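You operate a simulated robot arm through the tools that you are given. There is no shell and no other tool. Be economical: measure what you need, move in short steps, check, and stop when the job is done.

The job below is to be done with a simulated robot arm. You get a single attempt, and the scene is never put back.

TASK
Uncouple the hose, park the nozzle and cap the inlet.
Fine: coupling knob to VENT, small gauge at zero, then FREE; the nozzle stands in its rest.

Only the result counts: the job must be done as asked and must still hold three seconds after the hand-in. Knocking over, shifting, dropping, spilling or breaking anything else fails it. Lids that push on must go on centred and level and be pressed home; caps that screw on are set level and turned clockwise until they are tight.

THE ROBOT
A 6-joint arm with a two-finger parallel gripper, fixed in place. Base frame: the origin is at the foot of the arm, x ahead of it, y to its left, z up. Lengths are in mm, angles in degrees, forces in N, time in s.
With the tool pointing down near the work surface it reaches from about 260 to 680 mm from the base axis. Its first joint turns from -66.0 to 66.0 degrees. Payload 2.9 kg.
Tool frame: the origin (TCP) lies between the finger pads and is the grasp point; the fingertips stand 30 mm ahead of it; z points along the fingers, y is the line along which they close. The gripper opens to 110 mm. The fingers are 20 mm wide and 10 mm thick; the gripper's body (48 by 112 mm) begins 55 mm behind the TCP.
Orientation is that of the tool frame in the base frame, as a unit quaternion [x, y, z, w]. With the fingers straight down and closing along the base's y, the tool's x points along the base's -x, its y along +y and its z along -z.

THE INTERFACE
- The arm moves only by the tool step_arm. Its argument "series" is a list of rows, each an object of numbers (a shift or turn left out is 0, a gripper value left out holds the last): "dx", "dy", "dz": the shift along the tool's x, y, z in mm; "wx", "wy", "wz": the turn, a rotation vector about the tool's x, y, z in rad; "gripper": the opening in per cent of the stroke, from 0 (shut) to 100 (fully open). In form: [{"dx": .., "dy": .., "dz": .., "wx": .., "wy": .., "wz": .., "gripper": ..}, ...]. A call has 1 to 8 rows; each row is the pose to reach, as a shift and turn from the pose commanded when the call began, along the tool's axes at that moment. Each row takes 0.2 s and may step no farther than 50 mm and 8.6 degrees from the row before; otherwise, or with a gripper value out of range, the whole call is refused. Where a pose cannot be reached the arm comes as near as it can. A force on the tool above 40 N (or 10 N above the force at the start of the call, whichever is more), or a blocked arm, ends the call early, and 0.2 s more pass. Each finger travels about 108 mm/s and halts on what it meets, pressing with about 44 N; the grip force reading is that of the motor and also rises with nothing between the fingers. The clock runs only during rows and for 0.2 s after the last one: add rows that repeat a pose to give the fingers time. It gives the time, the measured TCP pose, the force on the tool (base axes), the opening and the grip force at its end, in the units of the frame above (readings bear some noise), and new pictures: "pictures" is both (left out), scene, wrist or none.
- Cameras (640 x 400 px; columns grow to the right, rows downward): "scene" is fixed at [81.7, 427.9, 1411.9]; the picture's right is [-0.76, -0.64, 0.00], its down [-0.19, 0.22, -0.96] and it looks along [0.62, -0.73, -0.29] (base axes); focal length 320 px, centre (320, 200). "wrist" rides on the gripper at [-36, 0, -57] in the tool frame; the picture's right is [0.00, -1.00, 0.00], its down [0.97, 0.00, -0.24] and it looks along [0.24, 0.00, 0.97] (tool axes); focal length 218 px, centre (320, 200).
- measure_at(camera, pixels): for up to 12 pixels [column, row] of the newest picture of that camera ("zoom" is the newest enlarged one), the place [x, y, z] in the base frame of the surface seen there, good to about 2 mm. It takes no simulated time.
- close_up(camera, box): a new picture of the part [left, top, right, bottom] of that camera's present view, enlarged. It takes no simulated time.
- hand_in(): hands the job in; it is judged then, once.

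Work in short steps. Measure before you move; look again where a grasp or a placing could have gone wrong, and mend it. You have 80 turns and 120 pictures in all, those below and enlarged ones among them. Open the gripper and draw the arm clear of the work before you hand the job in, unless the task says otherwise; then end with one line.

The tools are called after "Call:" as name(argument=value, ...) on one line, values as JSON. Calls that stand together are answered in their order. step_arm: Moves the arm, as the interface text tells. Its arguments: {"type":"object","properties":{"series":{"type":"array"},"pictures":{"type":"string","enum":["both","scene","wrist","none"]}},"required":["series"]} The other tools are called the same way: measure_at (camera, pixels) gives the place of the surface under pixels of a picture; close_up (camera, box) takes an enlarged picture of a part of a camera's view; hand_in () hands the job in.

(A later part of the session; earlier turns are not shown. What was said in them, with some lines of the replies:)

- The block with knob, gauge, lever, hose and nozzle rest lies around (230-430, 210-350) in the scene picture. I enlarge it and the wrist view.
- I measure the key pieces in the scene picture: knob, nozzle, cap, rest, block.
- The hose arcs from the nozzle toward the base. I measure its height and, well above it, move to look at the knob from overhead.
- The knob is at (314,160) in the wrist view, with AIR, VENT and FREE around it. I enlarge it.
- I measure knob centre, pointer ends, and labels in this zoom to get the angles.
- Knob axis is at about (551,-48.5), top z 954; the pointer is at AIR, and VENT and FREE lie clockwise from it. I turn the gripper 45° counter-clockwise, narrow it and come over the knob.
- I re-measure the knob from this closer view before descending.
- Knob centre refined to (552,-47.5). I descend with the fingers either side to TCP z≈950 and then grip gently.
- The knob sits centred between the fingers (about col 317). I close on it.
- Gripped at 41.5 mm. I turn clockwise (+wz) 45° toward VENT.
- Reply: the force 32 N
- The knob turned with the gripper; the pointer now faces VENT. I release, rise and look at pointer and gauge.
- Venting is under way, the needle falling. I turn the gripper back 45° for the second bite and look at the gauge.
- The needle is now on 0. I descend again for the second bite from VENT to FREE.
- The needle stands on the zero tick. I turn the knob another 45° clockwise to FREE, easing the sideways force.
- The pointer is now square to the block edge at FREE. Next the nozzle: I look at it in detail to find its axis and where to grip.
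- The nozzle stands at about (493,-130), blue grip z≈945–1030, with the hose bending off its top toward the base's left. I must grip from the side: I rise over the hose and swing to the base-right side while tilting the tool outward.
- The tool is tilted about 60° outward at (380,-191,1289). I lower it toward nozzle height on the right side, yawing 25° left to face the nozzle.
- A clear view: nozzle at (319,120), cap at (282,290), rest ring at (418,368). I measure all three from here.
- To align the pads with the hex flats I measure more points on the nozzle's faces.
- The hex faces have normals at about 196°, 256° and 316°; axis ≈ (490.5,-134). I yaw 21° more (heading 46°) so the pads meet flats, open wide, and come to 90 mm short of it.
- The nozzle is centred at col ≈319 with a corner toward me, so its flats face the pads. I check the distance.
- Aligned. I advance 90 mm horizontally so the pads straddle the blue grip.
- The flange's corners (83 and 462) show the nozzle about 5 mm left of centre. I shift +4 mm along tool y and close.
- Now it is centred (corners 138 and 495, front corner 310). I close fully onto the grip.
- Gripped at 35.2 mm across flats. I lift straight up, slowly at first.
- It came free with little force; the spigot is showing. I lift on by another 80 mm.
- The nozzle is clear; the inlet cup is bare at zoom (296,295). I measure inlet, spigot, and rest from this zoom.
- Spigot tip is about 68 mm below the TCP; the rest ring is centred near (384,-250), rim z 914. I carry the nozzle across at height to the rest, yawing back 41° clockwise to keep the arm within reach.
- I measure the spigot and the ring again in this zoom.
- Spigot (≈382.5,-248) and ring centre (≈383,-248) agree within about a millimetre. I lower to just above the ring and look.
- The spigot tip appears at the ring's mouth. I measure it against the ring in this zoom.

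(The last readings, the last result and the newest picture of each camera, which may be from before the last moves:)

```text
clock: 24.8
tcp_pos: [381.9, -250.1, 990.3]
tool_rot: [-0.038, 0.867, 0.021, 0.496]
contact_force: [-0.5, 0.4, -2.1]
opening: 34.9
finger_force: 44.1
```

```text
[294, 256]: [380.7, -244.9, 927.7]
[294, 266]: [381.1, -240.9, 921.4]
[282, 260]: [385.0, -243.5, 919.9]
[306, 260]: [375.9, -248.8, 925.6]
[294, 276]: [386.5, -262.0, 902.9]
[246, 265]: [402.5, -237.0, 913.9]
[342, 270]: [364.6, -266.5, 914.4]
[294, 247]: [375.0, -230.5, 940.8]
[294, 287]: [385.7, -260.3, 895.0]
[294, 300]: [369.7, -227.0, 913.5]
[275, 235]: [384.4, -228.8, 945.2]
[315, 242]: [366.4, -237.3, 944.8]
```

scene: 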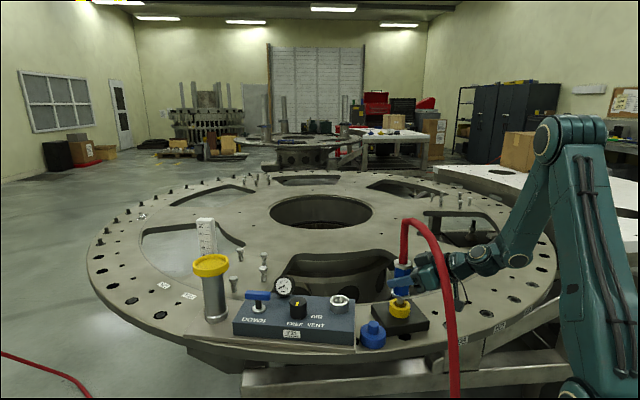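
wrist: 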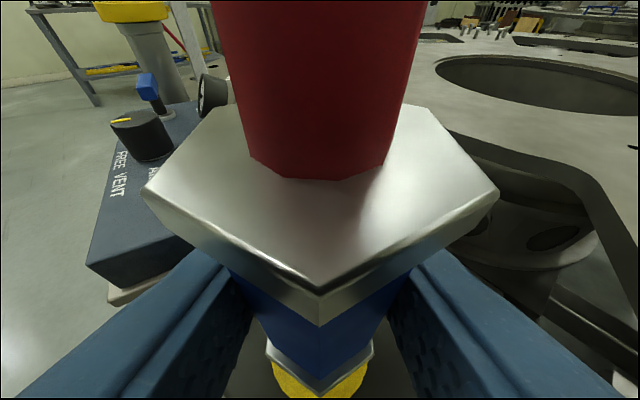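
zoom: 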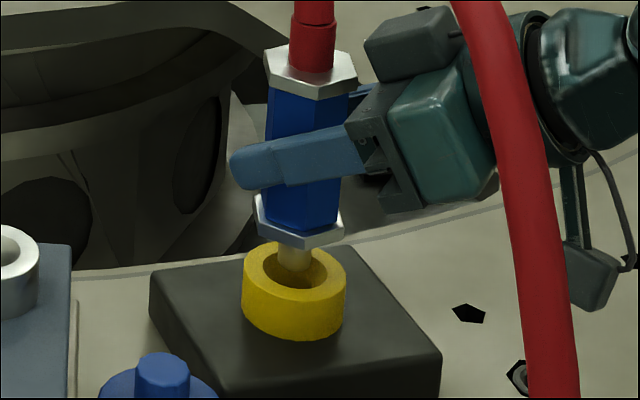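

Spigot and ring agree. I lower slowly into the ring, watching the force.

Call:
step_arm(series=[{"dx": 5.2, "dz": 3}, {"dx": 10.3, "dz": 6.1}, {"dx": 15.5, "dz": 9.1}, {"dx": 18.1, "dz": 10.6}], pictures="scene")

Call:
close_up(camera="scene", box=[360, 250, 450, 330])

```text
clock: 25.8
tcp_pos: [382.5, -248.5, 969.2]
tool_rot: [-0.038, 0.867, 0.022, 0.496]
contact_force: [0.6, 0.5, -2.0]
opening: 35.2
finger_force: 43.7
```

scene: 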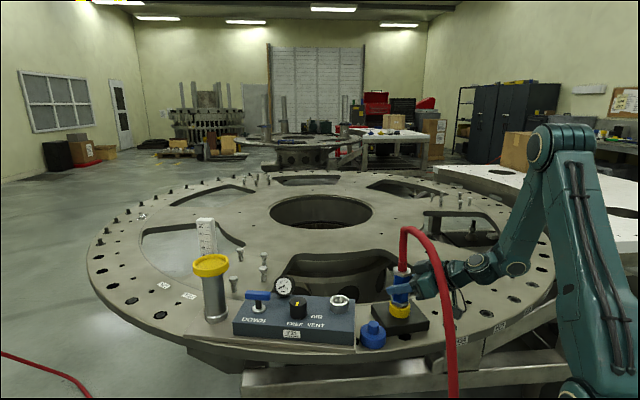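

```text
5.00 times, centred on (405, 290) of scene
```

zoom: 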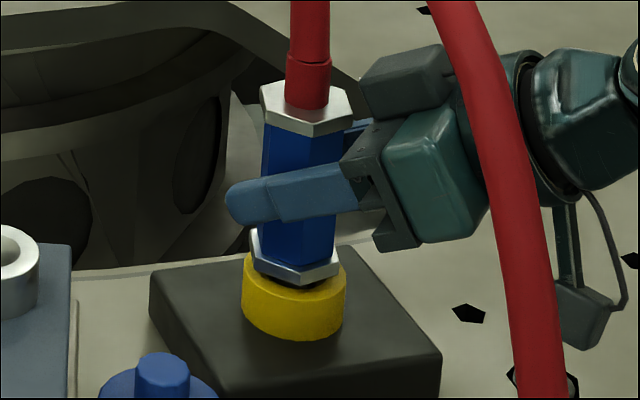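

The spigot went in with no contact force; about 8 mm remain. I lower until it seats.

Call:
step_arm(series=[{"dx": 2.6, "dz": 1.5}, {"dx": 5.2, "dz": 3}, {"dx": 7.8, "dz": 4.6}, {"dx": 9.5, "dz": 5.6}, {"dx": 11.2, "dz": 6.6}], pictures="scene")

Call:
close_up(camera="scene", box=[360, 250, 450, 330])

```text
clock: 27.0
tcp_pos: [383.6, -248.7, 960.0]
tool_rot: [-0.038, 0.865, 0.021, 0.5]
contact_force: [3.8, 2.2, 31.7]
opening: 35.4
finger_force: 43.6
```

scene: 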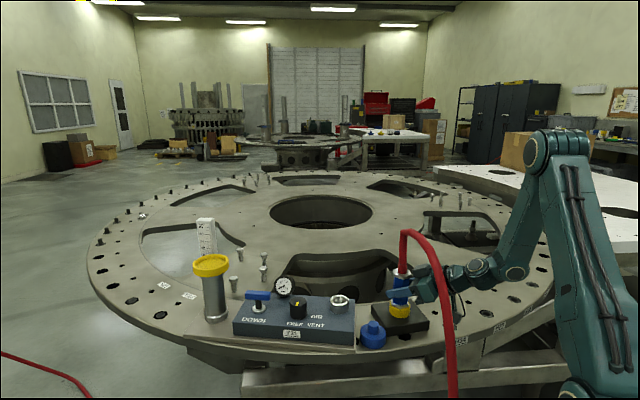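

```text
5.00 times, centred on (405, 290) of scene
```

zoom: 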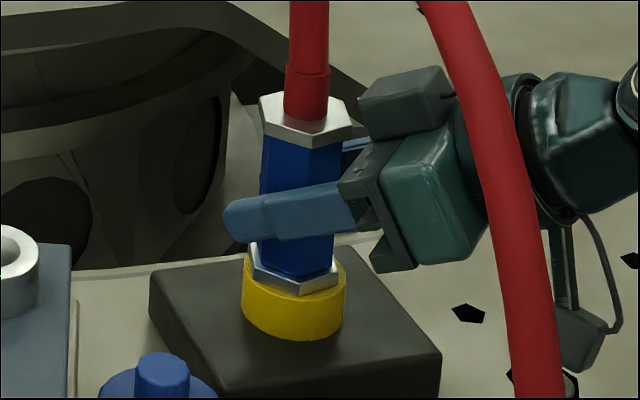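

It is seated (31 N upward). I relax the push, open the fingers, and check that it stands.

Call:
step_arm(series=[{"dx": -2.2, "dz": -1.3}, {"dx": -2.2, "dz": -1.3}, {"dx": -2.2, "dz": -1.3, "gripper": 45}, {"dx": -2.2, "dz": -1.3, "gripper": 75}, {"dx": -2.2, "dz": -1.3, "gripper": 75}, {"dx": -2.2, "dz": -1.3, "gripper": 75}], pictures="both")

Call:
close_up(camera="scene", box=[360, 230, 460, 330])

```text
clock: 28.4
tcp_pos: [382.0, -248.9, 958.6]
tool_rot: [-0.037, 0.867, 0.021, 0.496]
contact_force: [0.6, -0.5, -0.3]
opening: 82.5
finger_force: 0.0
```

scene: 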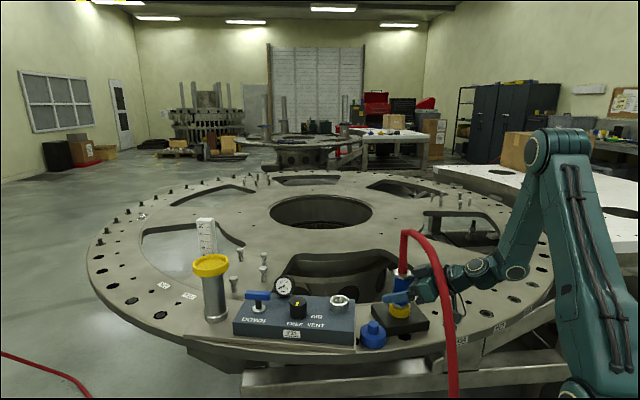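
wrist: 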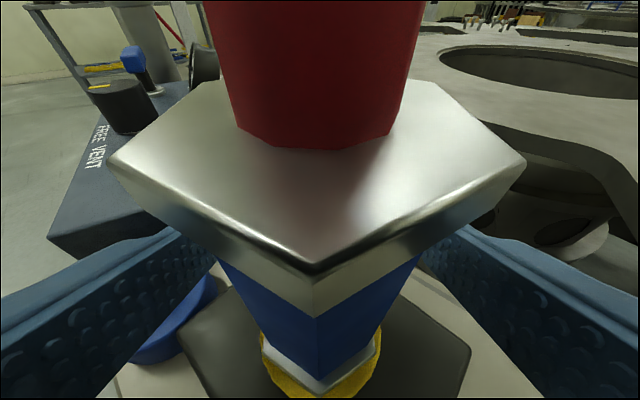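

```text
4.00 times, centred on (410, 280) of scene
```

zoom: 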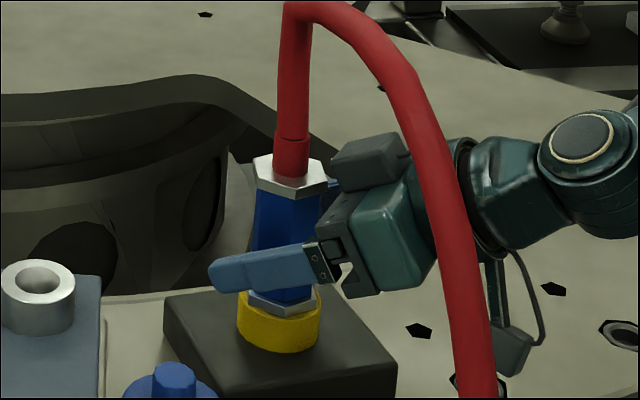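

The nozzle stands in the ring. Before backing out I check where the hose hangs relative to the hand.

Call:
measure_at(camera="scene", pixels=[[404, 235], [415, 232], [425, 240], [435, 255], [443, 275], [449, 300], [453, 330], [455, 370], [456, 395], [402, 262]])

```text
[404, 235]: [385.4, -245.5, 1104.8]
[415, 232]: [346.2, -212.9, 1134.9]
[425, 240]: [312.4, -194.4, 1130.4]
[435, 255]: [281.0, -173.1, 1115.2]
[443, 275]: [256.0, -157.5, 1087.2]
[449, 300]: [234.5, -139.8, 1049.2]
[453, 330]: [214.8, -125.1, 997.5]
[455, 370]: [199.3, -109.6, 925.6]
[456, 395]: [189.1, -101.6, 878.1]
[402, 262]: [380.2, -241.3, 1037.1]
```

The hose arcs back-left over the hand, so I back out horizontally along the approach in short steps, checking the pose since the arm is near its inner limit.

Call:
step_arm(series=[{"dx": 7.6, "dz": -12.9}, {"dx": 15.2, "dz": -25.9}, {"dx": 20.2, "dz": -34.5}], pictures="both")

```text
clock: 29.2
tcp_pos: [356.3, -244.6, 960.3]
tool_rot: [-0.038, 0.867, 0.021, 0.497]
contact_force: [0.1, -0.2, -1.0]
opening: 82.5
finger_force: 0.1
out of reach, approached as far as the arm can: row 2, 3
```

scene: 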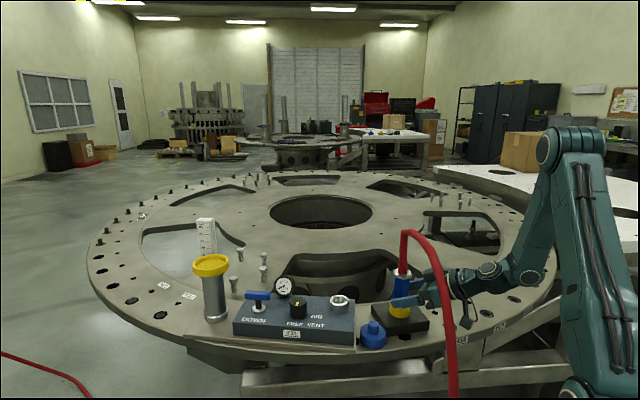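
wrist: 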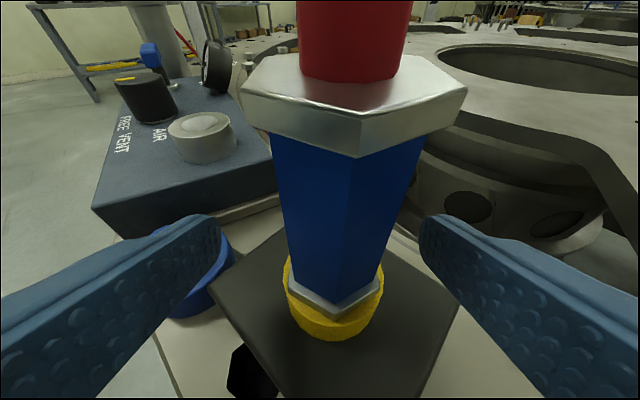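

The arm hit its inner limit after 26 mm. I make the tool steeper (60°→45°) while backing out, which keeps the wrist in reach and stays under the hose.

Call:
step_arm(series=[{"wy": 0.13}, {"dx": 3, "dz": -5, "wy": 0.26}, {"dx": 8, "dz": -13, "wy": 0.3}], pictures="both")

```text
clock: 30.0
tcp_pos: [341.9, -247.3, 958.4]
tool_rot: [-0.041, 0.932, 0.015, 0.361]
contact_force: [0.6, 0.1, 0.2]
opening: 82.7
finger_force: 0.0
```

scene: 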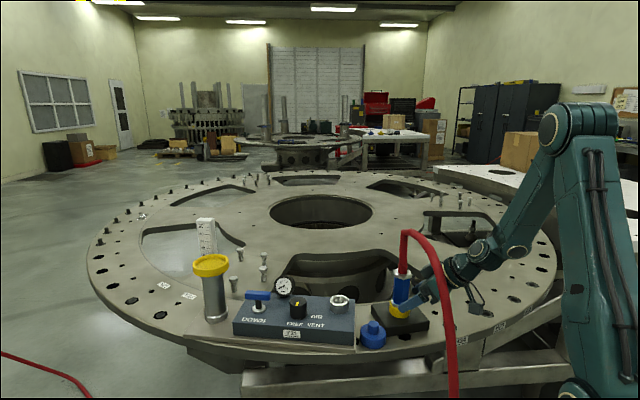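
wrist: 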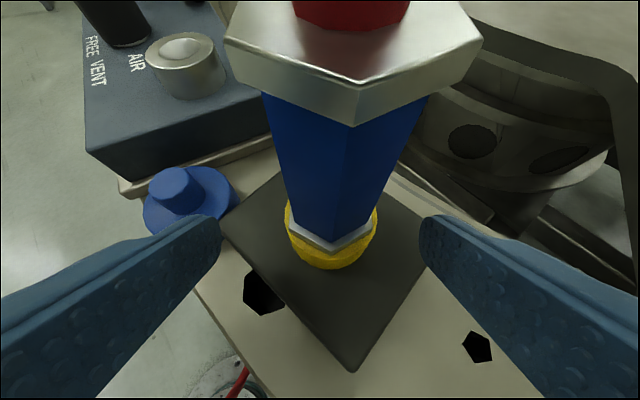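

No contact; nozzle standing. I back out the rest, move right (-y) away from the hose, and bring the tool vertical.

Call:
step_arm(series=[{"dx": 9, "dz": -8.5}, {"dx": 18.4, "dz": -16.9, "wy": 0.1}, {"dx": 18.4, "dy": -25, "dz": -16.9, "wy": 0.2}, {"dx": 18.4, "dy": -50, "dz": -16.9, "wy": 0.33}, {"dx": 18.4, "dy": -75, "dz": -16.9, "wy": 0.46}, {"dx": 18.4, "dy": -85, "dz": -16.9, "wy": 0.6}, {"dx": 18.4, "dy": -90, "dz": -16.9, "wy": 0.742}], pictures="both")

Call:
close_up(camera="scene", box=[340, 220, 470, 350])

```text
clock: 31.6
tcp_pos: [324.7, -338.6, 957.7]
tool_rot: [-0.044, 0.999, 0.0, -0.001]
contact_force: [0.9, -0.1, 0.0]
opening: 82.5
finger_force: 0.0
```

scene: 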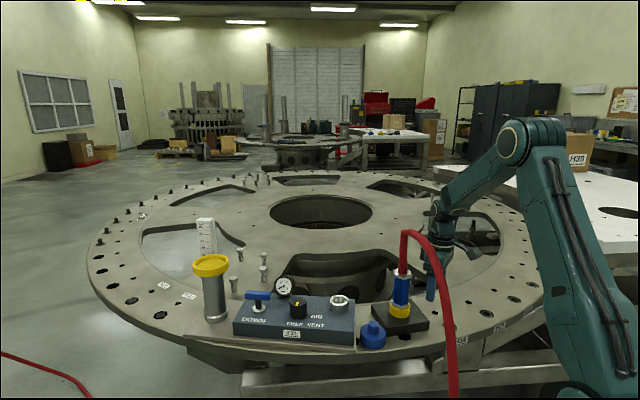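
wrist: 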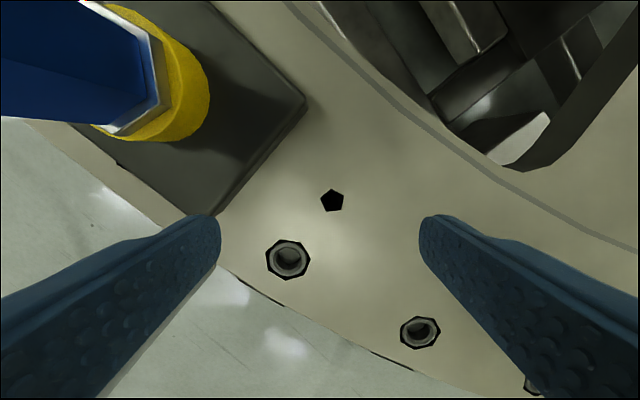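

```text
3.08 times, centred on (405, 285) of scene
```

zoom: 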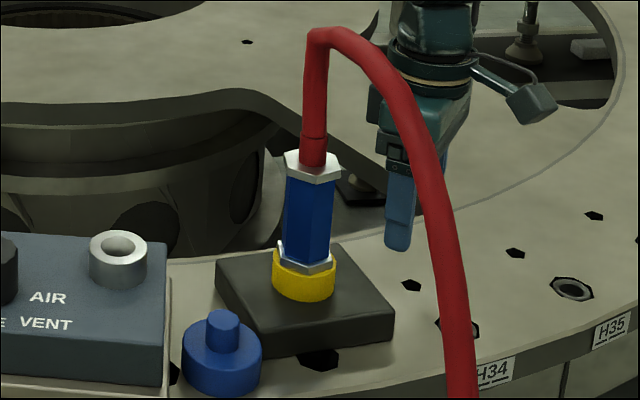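

The lean matches the camera's perspective, but I verify with heights of the top flange corners, and measure the cap and inlet again.

Call:
measure_at(camera="zoom", pixels=[[290, 156], [316, 176], [337, 169], [334, 158], [282, 250], [311, 270], [332, 265], [305, 292], [223, 320], [222, 343], [190, 345], [258, 345]])

Call:
measure_at(camera="zoom", pixels=[[119, 235], [93, 243], [145, 243], [118, 254], [119, 243], [105, 244], [133, 243], [118, 285], [212, 316], [236, 322], [222, 333], [222, 375]])

```text
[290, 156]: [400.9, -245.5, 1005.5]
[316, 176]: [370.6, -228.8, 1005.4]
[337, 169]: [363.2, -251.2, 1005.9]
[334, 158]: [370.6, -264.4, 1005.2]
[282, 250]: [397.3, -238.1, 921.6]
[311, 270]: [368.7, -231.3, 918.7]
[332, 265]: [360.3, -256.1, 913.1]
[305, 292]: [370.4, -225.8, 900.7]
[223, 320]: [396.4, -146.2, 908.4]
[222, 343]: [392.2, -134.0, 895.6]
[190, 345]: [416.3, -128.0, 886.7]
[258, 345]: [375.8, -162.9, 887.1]
```

```text
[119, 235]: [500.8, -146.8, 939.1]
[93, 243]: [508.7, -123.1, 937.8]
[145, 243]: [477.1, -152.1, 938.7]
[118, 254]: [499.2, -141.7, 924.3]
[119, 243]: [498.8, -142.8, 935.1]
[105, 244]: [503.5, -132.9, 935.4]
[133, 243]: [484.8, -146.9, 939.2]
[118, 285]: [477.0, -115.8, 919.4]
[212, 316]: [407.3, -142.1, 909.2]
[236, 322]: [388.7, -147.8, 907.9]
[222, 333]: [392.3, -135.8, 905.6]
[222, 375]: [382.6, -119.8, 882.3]
```

The nozzle's flange is level at z 1005.5, well seated. Cap: stem at (398,-145.5), z 887–909. I rise straight up, turning the gripper so its long side will clear the hose.

Call:
step_arm(series=[{"dz": -46, "wz": -0.145}, {"dz": -92, "wz": -0.29}, {"dz": -138, "wz": -0.435}, {"dz": -184, "wz": -0.58}, {"dz": -230, "wz": -0.725}, {"dz": -276, "wz": -0.87}, {"dz": -322, "wz": -1.015}], pictures="none")

Call:
step_arm(series=[{"dx": -41, "dy": 4.5, "wz": -0.1, "gripper": 50}, {"dx": -82, "dy": 9, "wz": -0.2}, {"dx": -123, "dy": 13.5, "wz": -0.3}, {"dx": -164, "dy": 18, "wz": -0.4}, {"dx": -205, "dy": 22.6, "wz": -0.47}, {"dx": -205, "dy": 22.6, "wz": -0.47}], pictures="both")

```text
clock: 33.2
tcp_pos: [328.6, -338.3, 1283.6]
tool_rot: [-0.525, 0.851, 0.001, 0.0]
contact_force: [0.1, -0.6, 0.7]
opening: 82.4
finger_force: 0.1
```

```text
clock: 34.6
tcp_pos: [400.7, -144.8, 1280.1]
tool_rot: [0.708, -0.707, -0.001, 0.0]
contact_force: [-0.3, 0.5, -0.7]
opening: 55.1
finger_force: 0.0
```

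scene: 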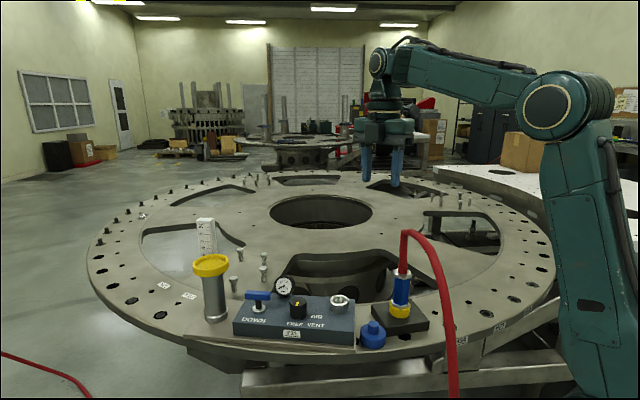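
wrist: 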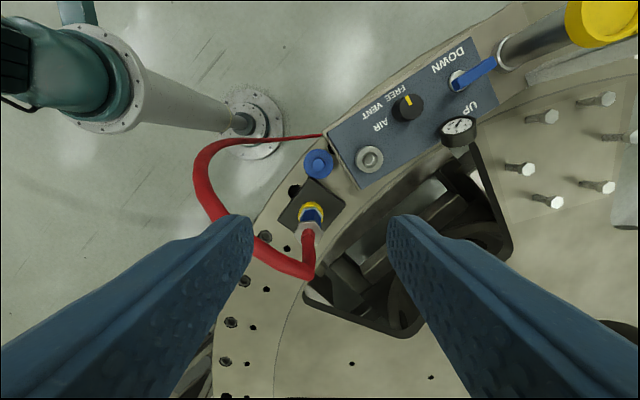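

From above: cap at (318,163), inlet at (369,159). I measure both closely.

Call:
close_up(camera="wrist", box=[290, 110, 410, 220])

Call:
measure_at(camera="zoom", pixels=[[155, 265], [110, 270], [200, 275], [155, 230], [155, 320], [420, 262], [352, 262], [490, 262], [420, 195], [420, 325], [385, 262], [455, 262]])

```text
3.64 times, centred on (350, 165) of wrist
```

zoom: 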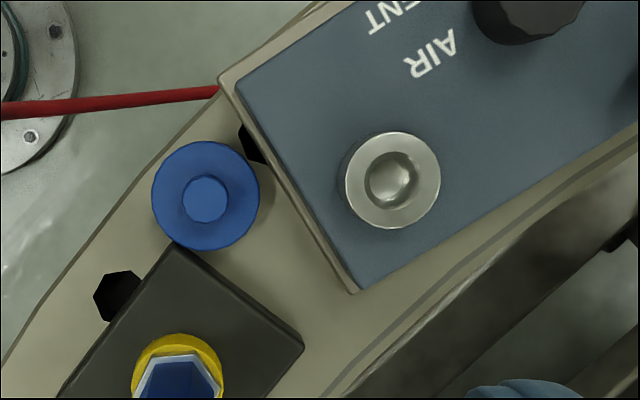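

```text
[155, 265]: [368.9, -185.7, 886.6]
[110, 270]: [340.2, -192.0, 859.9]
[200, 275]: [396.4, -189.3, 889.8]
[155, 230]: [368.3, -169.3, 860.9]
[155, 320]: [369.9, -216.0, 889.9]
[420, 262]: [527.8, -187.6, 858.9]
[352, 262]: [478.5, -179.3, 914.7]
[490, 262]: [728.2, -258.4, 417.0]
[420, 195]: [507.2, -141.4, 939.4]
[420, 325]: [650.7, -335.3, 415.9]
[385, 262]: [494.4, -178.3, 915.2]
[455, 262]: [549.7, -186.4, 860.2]
```

Now with the right pixels: stem (205,199), body edges, and inlet rim.

Call:
measure_at(camera="zoom", pixels=[[205, 199], [187, 199], [223, 199], [156, 196], [255, 196], [206, 146], [206, 243], [348, 180], [437, 180], [392, 138], [392, 225], [392, 180]])

```text
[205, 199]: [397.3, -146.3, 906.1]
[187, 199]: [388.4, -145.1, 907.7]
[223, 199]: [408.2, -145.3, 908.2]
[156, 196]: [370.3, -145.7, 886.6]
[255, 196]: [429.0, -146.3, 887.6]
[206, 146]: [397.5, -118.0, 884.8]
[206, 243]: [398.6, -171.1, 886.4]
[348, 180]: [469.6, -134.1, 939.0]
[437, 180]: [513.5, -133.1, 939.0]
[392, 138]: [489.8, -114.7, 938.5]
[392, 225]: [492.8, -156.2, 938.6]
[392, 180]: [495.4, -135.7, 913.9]
```

Cap centre (398.5,-145.3), inlet centre (491.5,-134.8), rim z 939. I descend over the cap to z≈985.

Call:
step_arm(series=[{"dz": 49}, {"dz": 98}, {"dz": 147}, {"dz": 196}, {"dz": 245}, {"dz": 292}, {"dz": 292}], pictures="both")

```text
clock: 36.2
tcp_pos: [393.3, -145.2, 990.0]
tool_rot: [0.708, -0.706, 0.0, 0.0]
contact_force: [-0.3, 1.0, 0.6]
opening: 55.0
finger_force: 0.0
```

scene: 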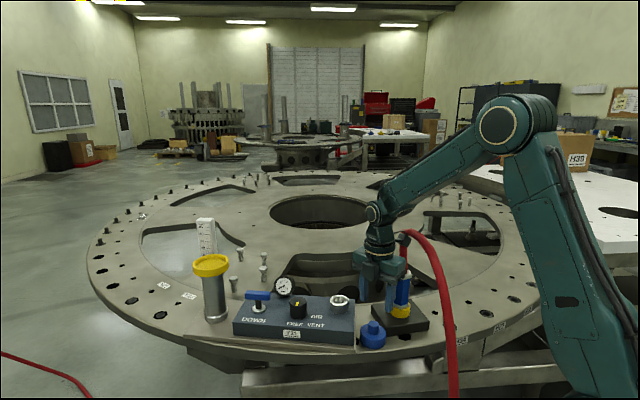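
wrist: 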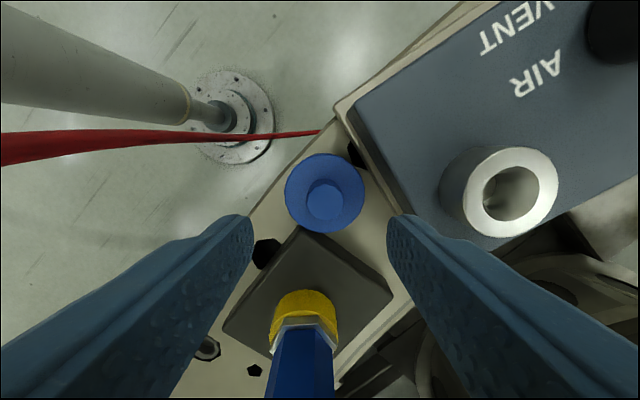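

The stem is at (324,199), about 3 mm to +x of the tool axis. I correct and descend to TCP z≈920.

Call:
step_arm(series=[{"dx": -1, "dy": -3, "dz": 25}, {"dx": -1, "dy": -3, "dz": 50}, {"dx": -1, "dy": -3, "dz": 68}, {"dx": -1, "dy": -3, "dz": 68}], pictures="wrist")

```text
clock: 37.2
tcp_pos: [400.2, -143.0, 922.2]
tool_rot: [0.708, -0.707, -0.001, 0.001]
contact_force: [0.0, 0.6, 0.4]
opening: 54.8
finger_force: 0.0
```

wrist: 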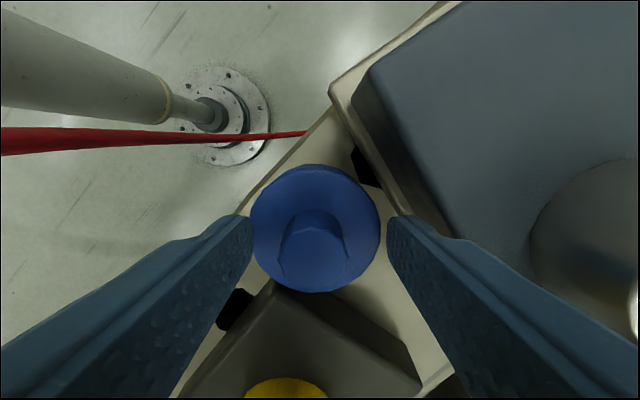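

Stem now at (313,258): shift 2.5 mm toward -y and 2 mm toward -x, then close on the stem.

Call:
step_arm(series=[{"dx": 2.5, "dy": 2.2, "dz": 2}, {"dx": 2.5, "dy": 2.2, "dz": 2}, {"dx": 2.5, "dy": 2.2, "dz": 2, "gripper": 30}, {"dx": 2.5, "dy": 2.2, "dz": 2, "gripper": 30}], pictures="wrist")

```text
clock: 38.2
tcp_pos: [397.5, -146.1, 919.8]
tool_rot: [0.708, -0.707, 0.0, 0.0]
contact_force: [0.5, 0.9, 3.8]
opening: 33.2
finger_force: 0.0
```

wrist: 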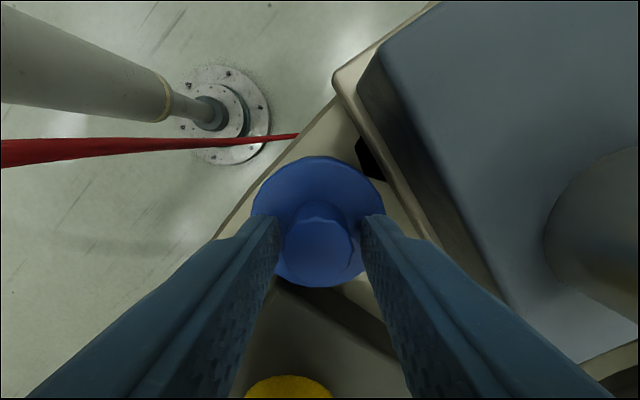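

Centred. A slight touch force, so I raise 1.5 mm and close.

Call:
step_arm(series=[{"dz": -1.5}, {"dz": -1.5, "gripper": 5}, {"dz": -1.5, "gripper": 5}, {"dz": -1.5, "gripper": 5}], pictures="wrist")

```text
clock: 39.2
tcp_pos: [398.4, -146.8, 921.5]
tool_rot: [0.708, -0.706, -0.001, 0.001]
contact_force: [-0.7, -0.5, 1.2]
opening: 23.9
finger_force: 43.7
```

wrist: 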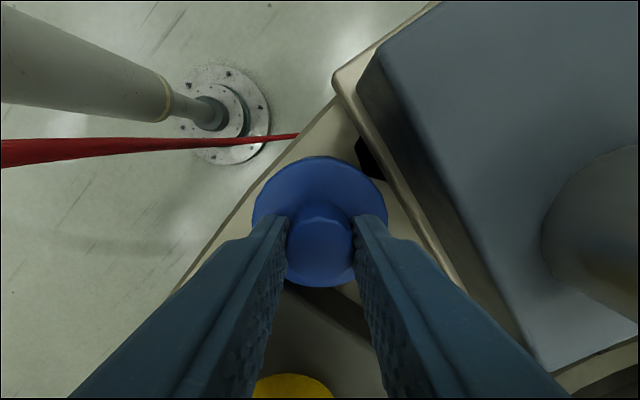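

Stem gripped at 23.9 mm. I lift 100 mm straight up.

Call:
step_arm(series=[{"dz": -15}, {"dz": -45}, {"dz": -75}, {"dz": -100}, {"dz": -100}], pictures="both")

Call:
close_up(camera="scene", box=[300, 210, 460, 350])

```text
clock: 40.4
tcp_pos: [397.4, -147.8, 1020.4]
tool_rot: [0.708, -0.706, 0.0, 0.0]
contact_force: [0.3, 0.0, -0.2]
opening: 23.8
finger_force: 44.0
```

scene: 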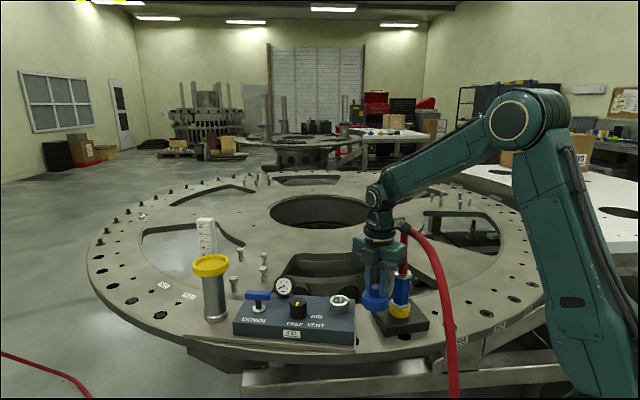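
wrist: 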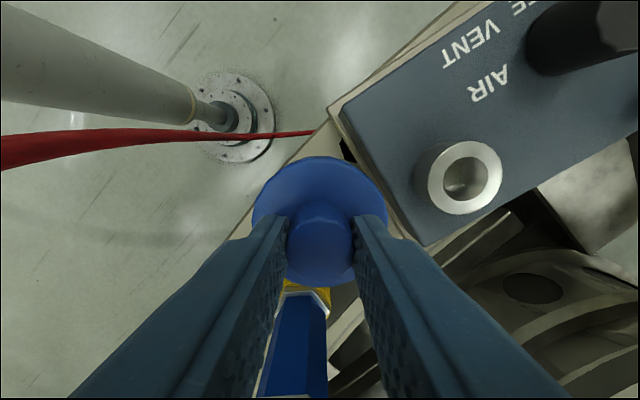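

```text
2.86 times, centred on (380, 280) of scene
```

zoom: 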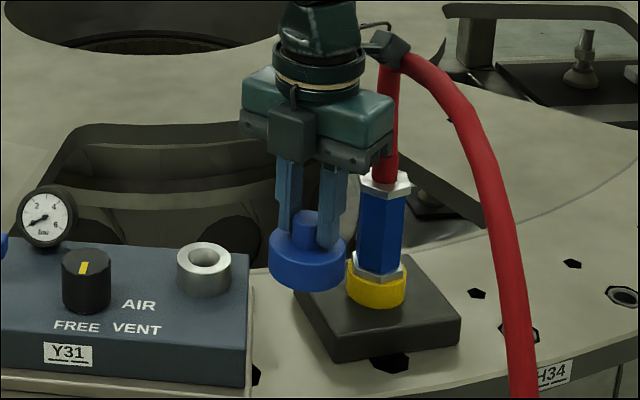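

Cap held level. I measure cap centre relative to the tool before moving over the inlet.

Call:
measure_at(camera="wrist", pixels=[[256, 215], [384, 215], [320, 160], [340, 161], [300, 161], [320, 235], [293, 235], [348, 235], [320, 205], [320, 260], [464, 148], [464, 210]])

Call:
measure_at(camera="zoom", pixels=[[271, 245], [345, 250], [308, 265], [304, 222], [293, 220], [315, 222], [308, 287], [285, 240], [330, 262], [204, 246], [180, 260], [229, 262]])

```text
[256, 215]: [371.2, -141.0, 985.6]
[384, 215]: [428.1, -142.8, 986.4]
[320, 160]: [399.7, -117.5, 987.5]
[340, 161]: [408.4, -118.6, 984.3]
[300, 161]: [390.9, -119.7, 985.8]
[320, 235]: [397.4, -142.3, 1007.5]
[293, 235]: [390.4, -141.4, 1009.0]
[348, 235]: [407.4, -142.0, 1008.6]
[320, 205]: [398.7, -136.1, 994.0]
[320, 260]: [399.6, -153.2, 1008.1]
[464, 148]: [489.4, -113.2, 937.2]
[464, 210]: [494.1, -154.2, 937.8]
```

```text
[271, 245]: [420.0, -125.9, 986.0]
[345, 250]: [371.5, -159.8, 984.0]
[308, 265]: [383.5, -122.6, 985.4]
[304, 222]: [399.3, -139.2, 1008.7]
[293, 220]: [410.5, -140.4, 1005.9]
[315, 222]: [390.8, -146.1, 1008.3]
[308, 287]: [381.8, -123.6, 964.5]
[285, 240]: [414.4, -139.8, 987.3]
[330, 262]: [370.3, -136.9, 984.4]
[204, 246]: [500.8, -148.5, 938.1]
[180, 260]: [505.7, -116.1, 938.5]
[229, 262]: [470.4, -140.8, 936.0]
```

Cap centre (399.4,-145.8), inlet (491.6,-134.6). I carry it +92 in x and +11 in y at this height.

Call:
step_arm(series=[{"dx": -3, "dy": -31}, {"dx": -7, "dy": -62}, {"dx": -11.1, "dy": -92.2}, {"dx": -11.1, "dy": -92.2}, {"dx": -11.1, "dy": -92.2}], pictures="both")

Call:
close_up(camera="scene", box=[270, 210, 420, 340])

```text
clock: 41.6
tcp_pos: [491.4, -135.2, 1020.6]
tool_rot: [0.708, -0.706, -0.001, 0.0]
contact_force: [0.4, 1.0, -0.4]
opening: 23.8
finger_force: 43.7
```

scene: 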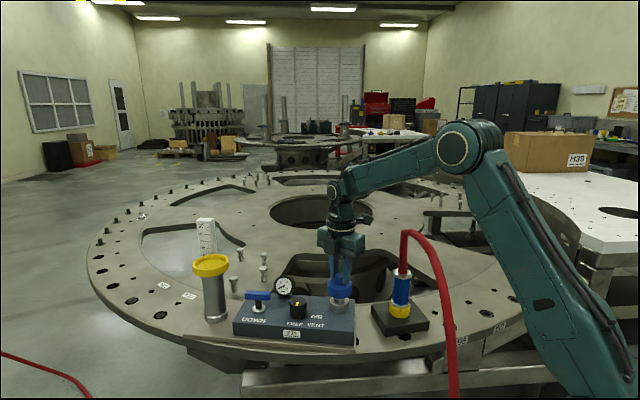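
wrist: 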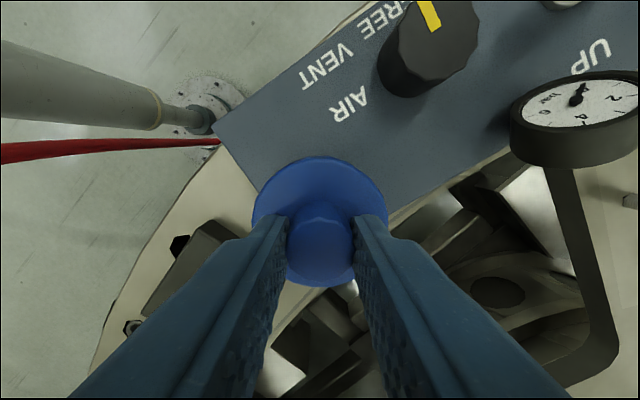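

```text
3.08 times, centred on (345, 275) of scene
```

zoom: 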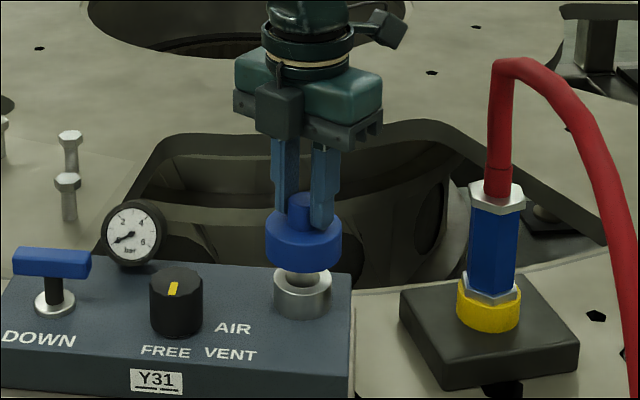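

The cap is above the inlet. I measure alignment in this zoom.

Call:
close_up(camera="scene", box=[315, 265, 365, 325])

Call:
measure_at(camera="wrist", pixels=[[256, 215], [384, 215], [320, 160], [300, 162], [340, 162]])

```text
6.67 times, centred on (340, 295) of scene
```

zoom: 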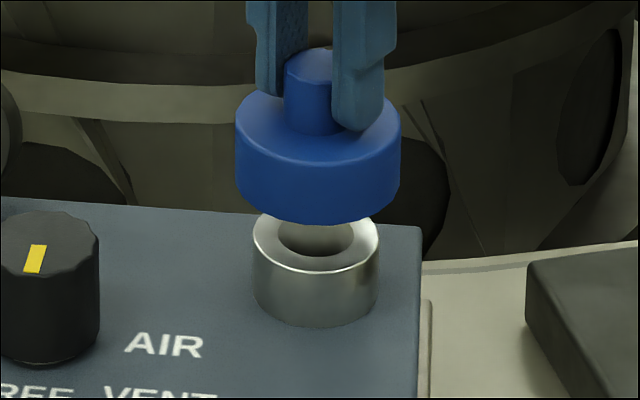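

```text
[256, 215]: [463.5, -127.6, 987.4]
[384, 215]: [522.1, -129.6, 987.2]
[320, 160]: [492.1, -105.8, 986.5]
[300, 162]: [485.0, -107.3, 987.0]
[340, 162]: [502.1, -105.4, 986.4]
```

Aligned within about 1 mm; the inlet is smooth, so this is a push-on cap. I lower slowly onto it.

Call:
step_arm(series=[{"dy": 0.7, "dz": 8}, {"dy": 0.7, "dz": 16}, {"dy": 0.7, "dz": 22}, {"dy": 0.7, "dz": 26}, {"dy": 0.7, "dz": 30}], pictures="scene")

Call:
close_up(camera="scene", box=[315, 265, 365, 325])

```text
clock: 42.8
tcp_pos: [491.5, -135.5, 990.7]
tool_rot: [0.709, -0.706, -0.001, 0.0]
contact_force: [3.0, 10.4, -1.5]
opening: 24.0
finger_force: 43.8
```

scene: 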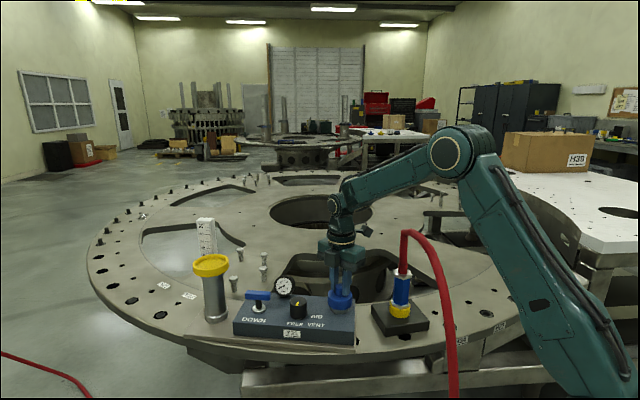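

```text
6.67 times, centred on (340, 295) of scene
```

zoom: 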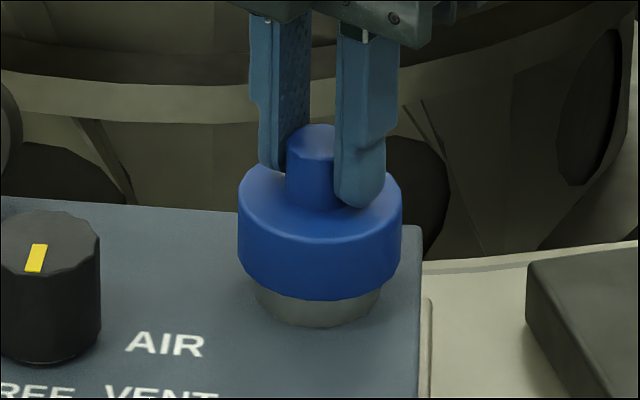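

The skirt is going over with a sideways force of +10 N in y; I ease 1 mm toward +y and press on down.

Call:
step_arm(series=[{"dx": -1}, {"dx": -1.2, "dz": 3}, {"dx": -1.2, "dz": 6}, {"dx": -1.2, "dz": 9}, {"dx": -1.2, "dz": 12}, {"dx": -1.2, "dz": 15}, {"dx": -1.2, "dz": 18}], pictures="scene")

Call:
close_up(camera="scene", box=[315, 265, 365, 325])

```text
clock: 44.4
tcp_pos: [491.1, -134.6, 975.0]
tool_rot: [-0.707, 0.707, -0.001, 0.0]
contact_force: [-13.8, -2.5, 36.0]
opening: 24.1
finger_force: 43.7
```

scene: 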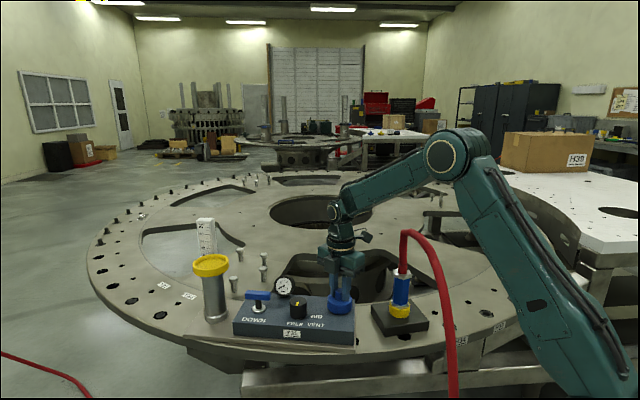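

```text
6.67 times, centred on (340, 295) of scene
```

zoom: 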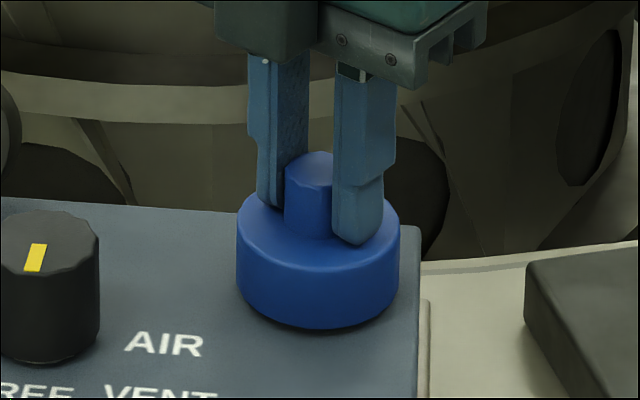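

Force 36 N and the skirt is at the block. I check that the cap top is level and whether it is fully home.

Call:
measure_at(camera="zoom", pixels=[[245, 215], [265, 230], [318, 248], [380, 240], [392, 215], [316, 160], [318, 320], [260, 305], [375, 305]])

Call:
step_arm(series=[{"dy": 0.7, "dz": 1.5}, {"dy": 0.7, "dz": 3}, {"dy": 0.7, "dz": 4}], pictures="wrist")

```text
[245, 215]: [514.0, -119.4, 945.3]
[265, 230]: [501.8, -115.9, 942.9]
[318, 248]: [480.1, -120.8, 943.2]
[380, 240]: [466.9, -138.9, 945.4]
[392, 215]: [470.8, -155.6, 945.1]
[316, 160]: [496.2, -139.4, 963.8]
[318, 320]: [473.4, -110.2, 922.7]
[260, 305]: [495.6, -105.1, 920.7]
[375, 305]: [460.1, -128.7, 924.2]
```

```text
clock: 45.0
tcp_pos: [490.7, -135.2, 974.4]
tool_rot: [0.708, -0.706, 0.003, -0.002]
contact_force: [0.7, 0.4, 5.6]
opening: 23.9
finger_force: 43.9
stopped in row 2: the force on the tool passed its limit (the readings are from after the stop); the commanded pose is now the measured one
```

wrist: 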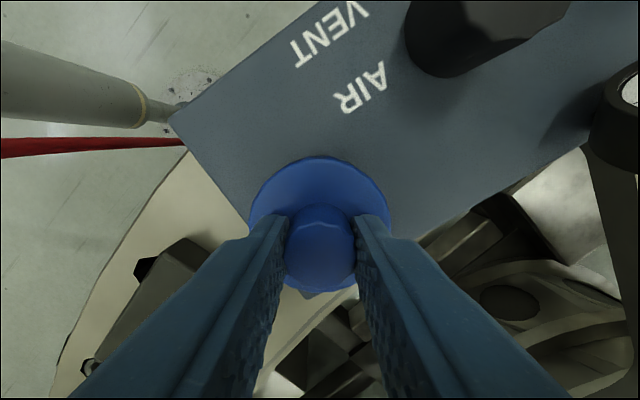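

The push is stiff now. I look for a remaining gap beneath the cap.

Call:
close_up(camera="scene", box=[320, 280, 360, 320])

Call:
measure_at(camera="zoom", pixels=[[190, 205], [210, 245], [300, 275], [390, 260], [420, 215], [305, 125], [300, 380], [220, 350], [400, 350], [305, 395]])

```text
10.00 times, centred on (340, 300) of scene
```

zoom: 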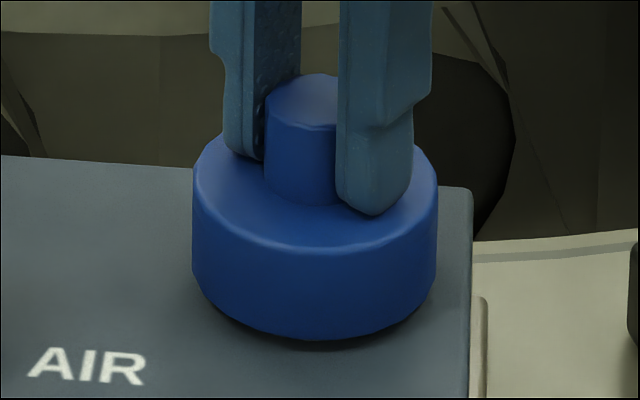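

```text
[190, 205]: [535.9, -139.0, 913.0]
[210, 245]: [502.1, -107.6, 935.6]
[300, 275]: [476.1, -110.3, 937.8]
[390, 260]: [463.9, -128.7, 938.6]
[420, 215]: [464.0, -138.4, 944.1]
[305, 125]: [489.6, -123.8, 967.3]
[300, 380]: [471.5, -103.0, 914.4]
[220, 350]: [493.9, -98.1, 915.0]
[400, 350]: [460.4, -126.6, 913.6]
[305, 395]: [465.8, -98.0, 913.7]
```

A thin shadow remains under the skirt, perhaps the cap's natural stop. To be sure, I release, rise and press on the stem top with closed fingers.

Call:
step_arm(series=[{"gripper": 40}, {"gripper": 40}, {"dz": -30}, {"dz": -45, "gripper": 0}, {"dz": -45, "gripper": 0}, {"dz": -45, "gripper": 0}], pictures="both")

Call:
close_up(camera="scene", box=[310, 260, 370, 320])

Call:
measure_at(camera="zoom", pixels=[[318, 222], [305, 220], [330, 223], [245, 270], [270, 300], [318, 310], [370, 300], [388, 270], [290, 240], [345, 245]])

```text
clock: 46.4
tcp_pos: [490.1, -134.3, 1020.5]
tool_rot: [0.708, -0.706, 0.002, 0.0]
contact_force: [0.2, -0.2, 0.9]
opening: 0.0
finger_force: 37.6
```

scene: 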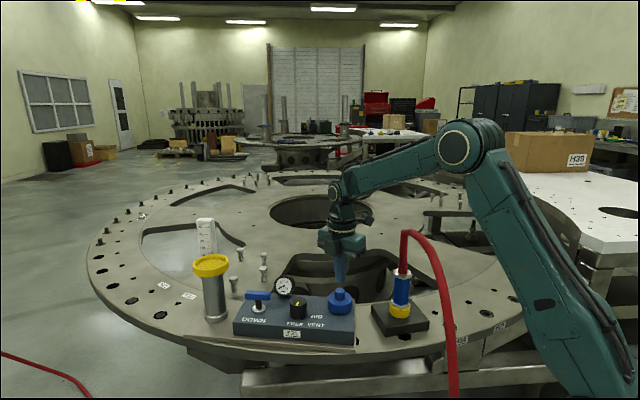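
wrist: 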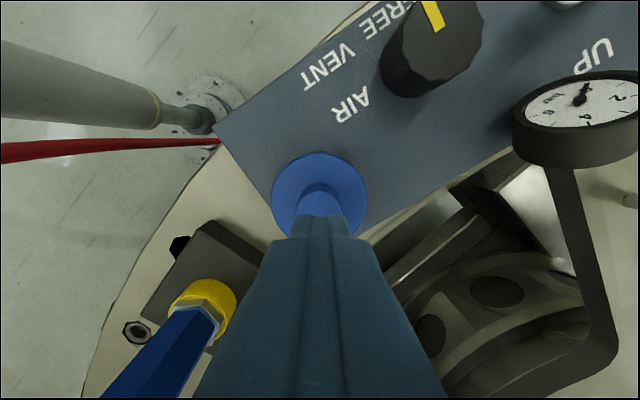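

```text
6.67 times, centred on (340, 290) of scene
```

zoom: 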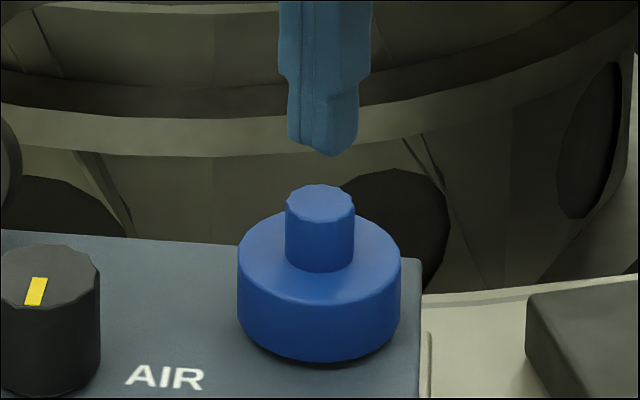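

```text
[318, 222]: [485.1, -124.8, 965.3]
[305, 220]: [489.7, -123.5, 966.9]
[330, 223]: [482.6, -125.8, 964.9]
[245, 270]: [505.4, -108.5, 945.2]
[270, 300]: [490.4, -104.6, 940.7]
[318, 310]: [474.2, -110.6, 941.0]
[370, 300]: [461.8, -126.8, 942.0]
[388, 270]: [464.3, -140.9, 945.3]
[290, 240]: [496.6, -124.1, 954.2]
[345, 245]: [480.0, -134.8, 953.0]
```

Cap level (top ≈945). I press on the stem top with the closed fingers, watching for movement.

Call:
measure_at(camera="zoom", pixels=[[320, 195], [300, 196], [340, 198], [320, 205], [320, 189], [250, 255], [395, 262]])

Call:
step_arm(series=[{"dz": 14}, {"dz": 20}, {"dz": 23}, {"dz": 25}, {"dz": 27}, {"dz": 29}, {"dz": 31}, {"dz": 33}], pictures="scene")

```text
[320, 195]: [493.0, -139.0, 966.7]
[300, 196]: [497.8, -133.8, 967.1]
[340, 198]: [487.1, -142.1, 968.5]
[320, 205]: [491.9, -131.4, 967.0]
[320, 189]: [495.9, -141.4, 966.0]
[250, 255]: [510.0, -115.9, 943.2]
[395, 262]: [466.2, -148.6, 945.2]
```

```text
clock: 47.7
tcp_pos: [492.8, -135.8, 996.7]
tool_rot: [-0.707, 0.707, -0.006, 0.003]
contact_force: [-0.5, 0.0, 7.2]
opening: 0.0
finger_force: 37.8
stopped in row 6: the force on the tool passed its limit (the readings are from after the stop); the commanded pose is now the measured one
```

scene: 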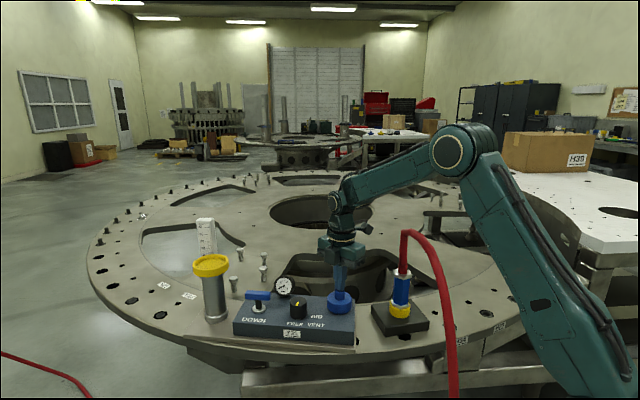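

Over 40 N gave no further movement (stem top still 967), so the cap is home. I withdraw upward and check everything.

Call:
step_arm(series=[{"dz": -40}, {"dz": -85}, {"dz": -130}, {"dz": -175, "gripper": 50}, {"dz": -220}, {"dz": -260}], pictures="both")

Call:
close_up(camera="scene", box=[220, 220, 440, 350])

Call:
close_up(camera="wrist", box=[220, 60, 480, 240])

```text
clock: 49.1
tcp_pos: [490.2, -136.3, 1257.9]
tool_rot: [0.707, -0.707, 0.004, -0.002]
contact_force: [1.1, -0.5, -0.3]
opening: 55.0
finger_force: 0.1
```

scene: 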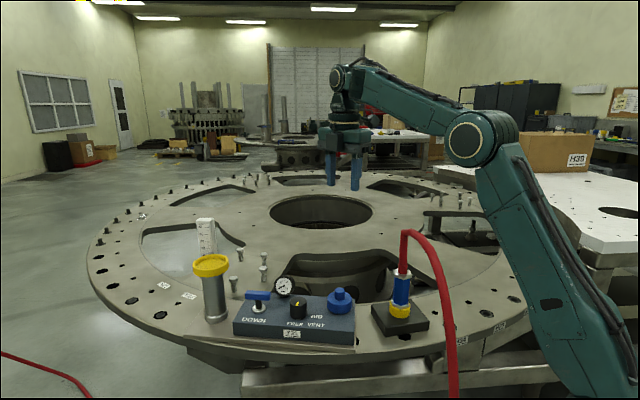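
wrist: 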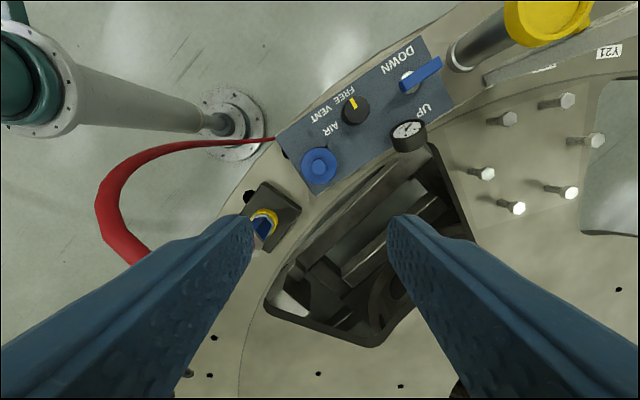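

```text
2.91 times, centred on (330, 285) of scene
```

zoom: 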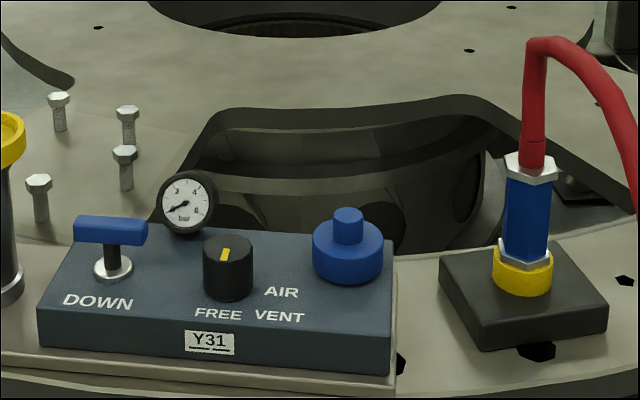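

```text
2.22 times, centred on (350, 150) of wrist
```

zoom: 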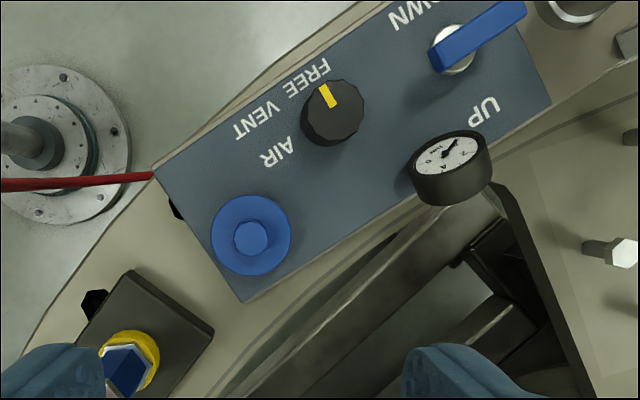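

Knob at FREE, gauge on zero, nozzle upright in its rest, cap level on the inlet, lever untouched, arm clear. I hand in.

Call:
hand_in()

```text
The job is handed in.
```

The hose is uncoupled: I turned the knob to VENT, waited for the gauge to read zero, then turned it to FREE. The nozzle stands level in its rest, and the cap is pressed onto the inlet, not moving under a further push of more than 40 N. The arm is clear and the job is handed in.
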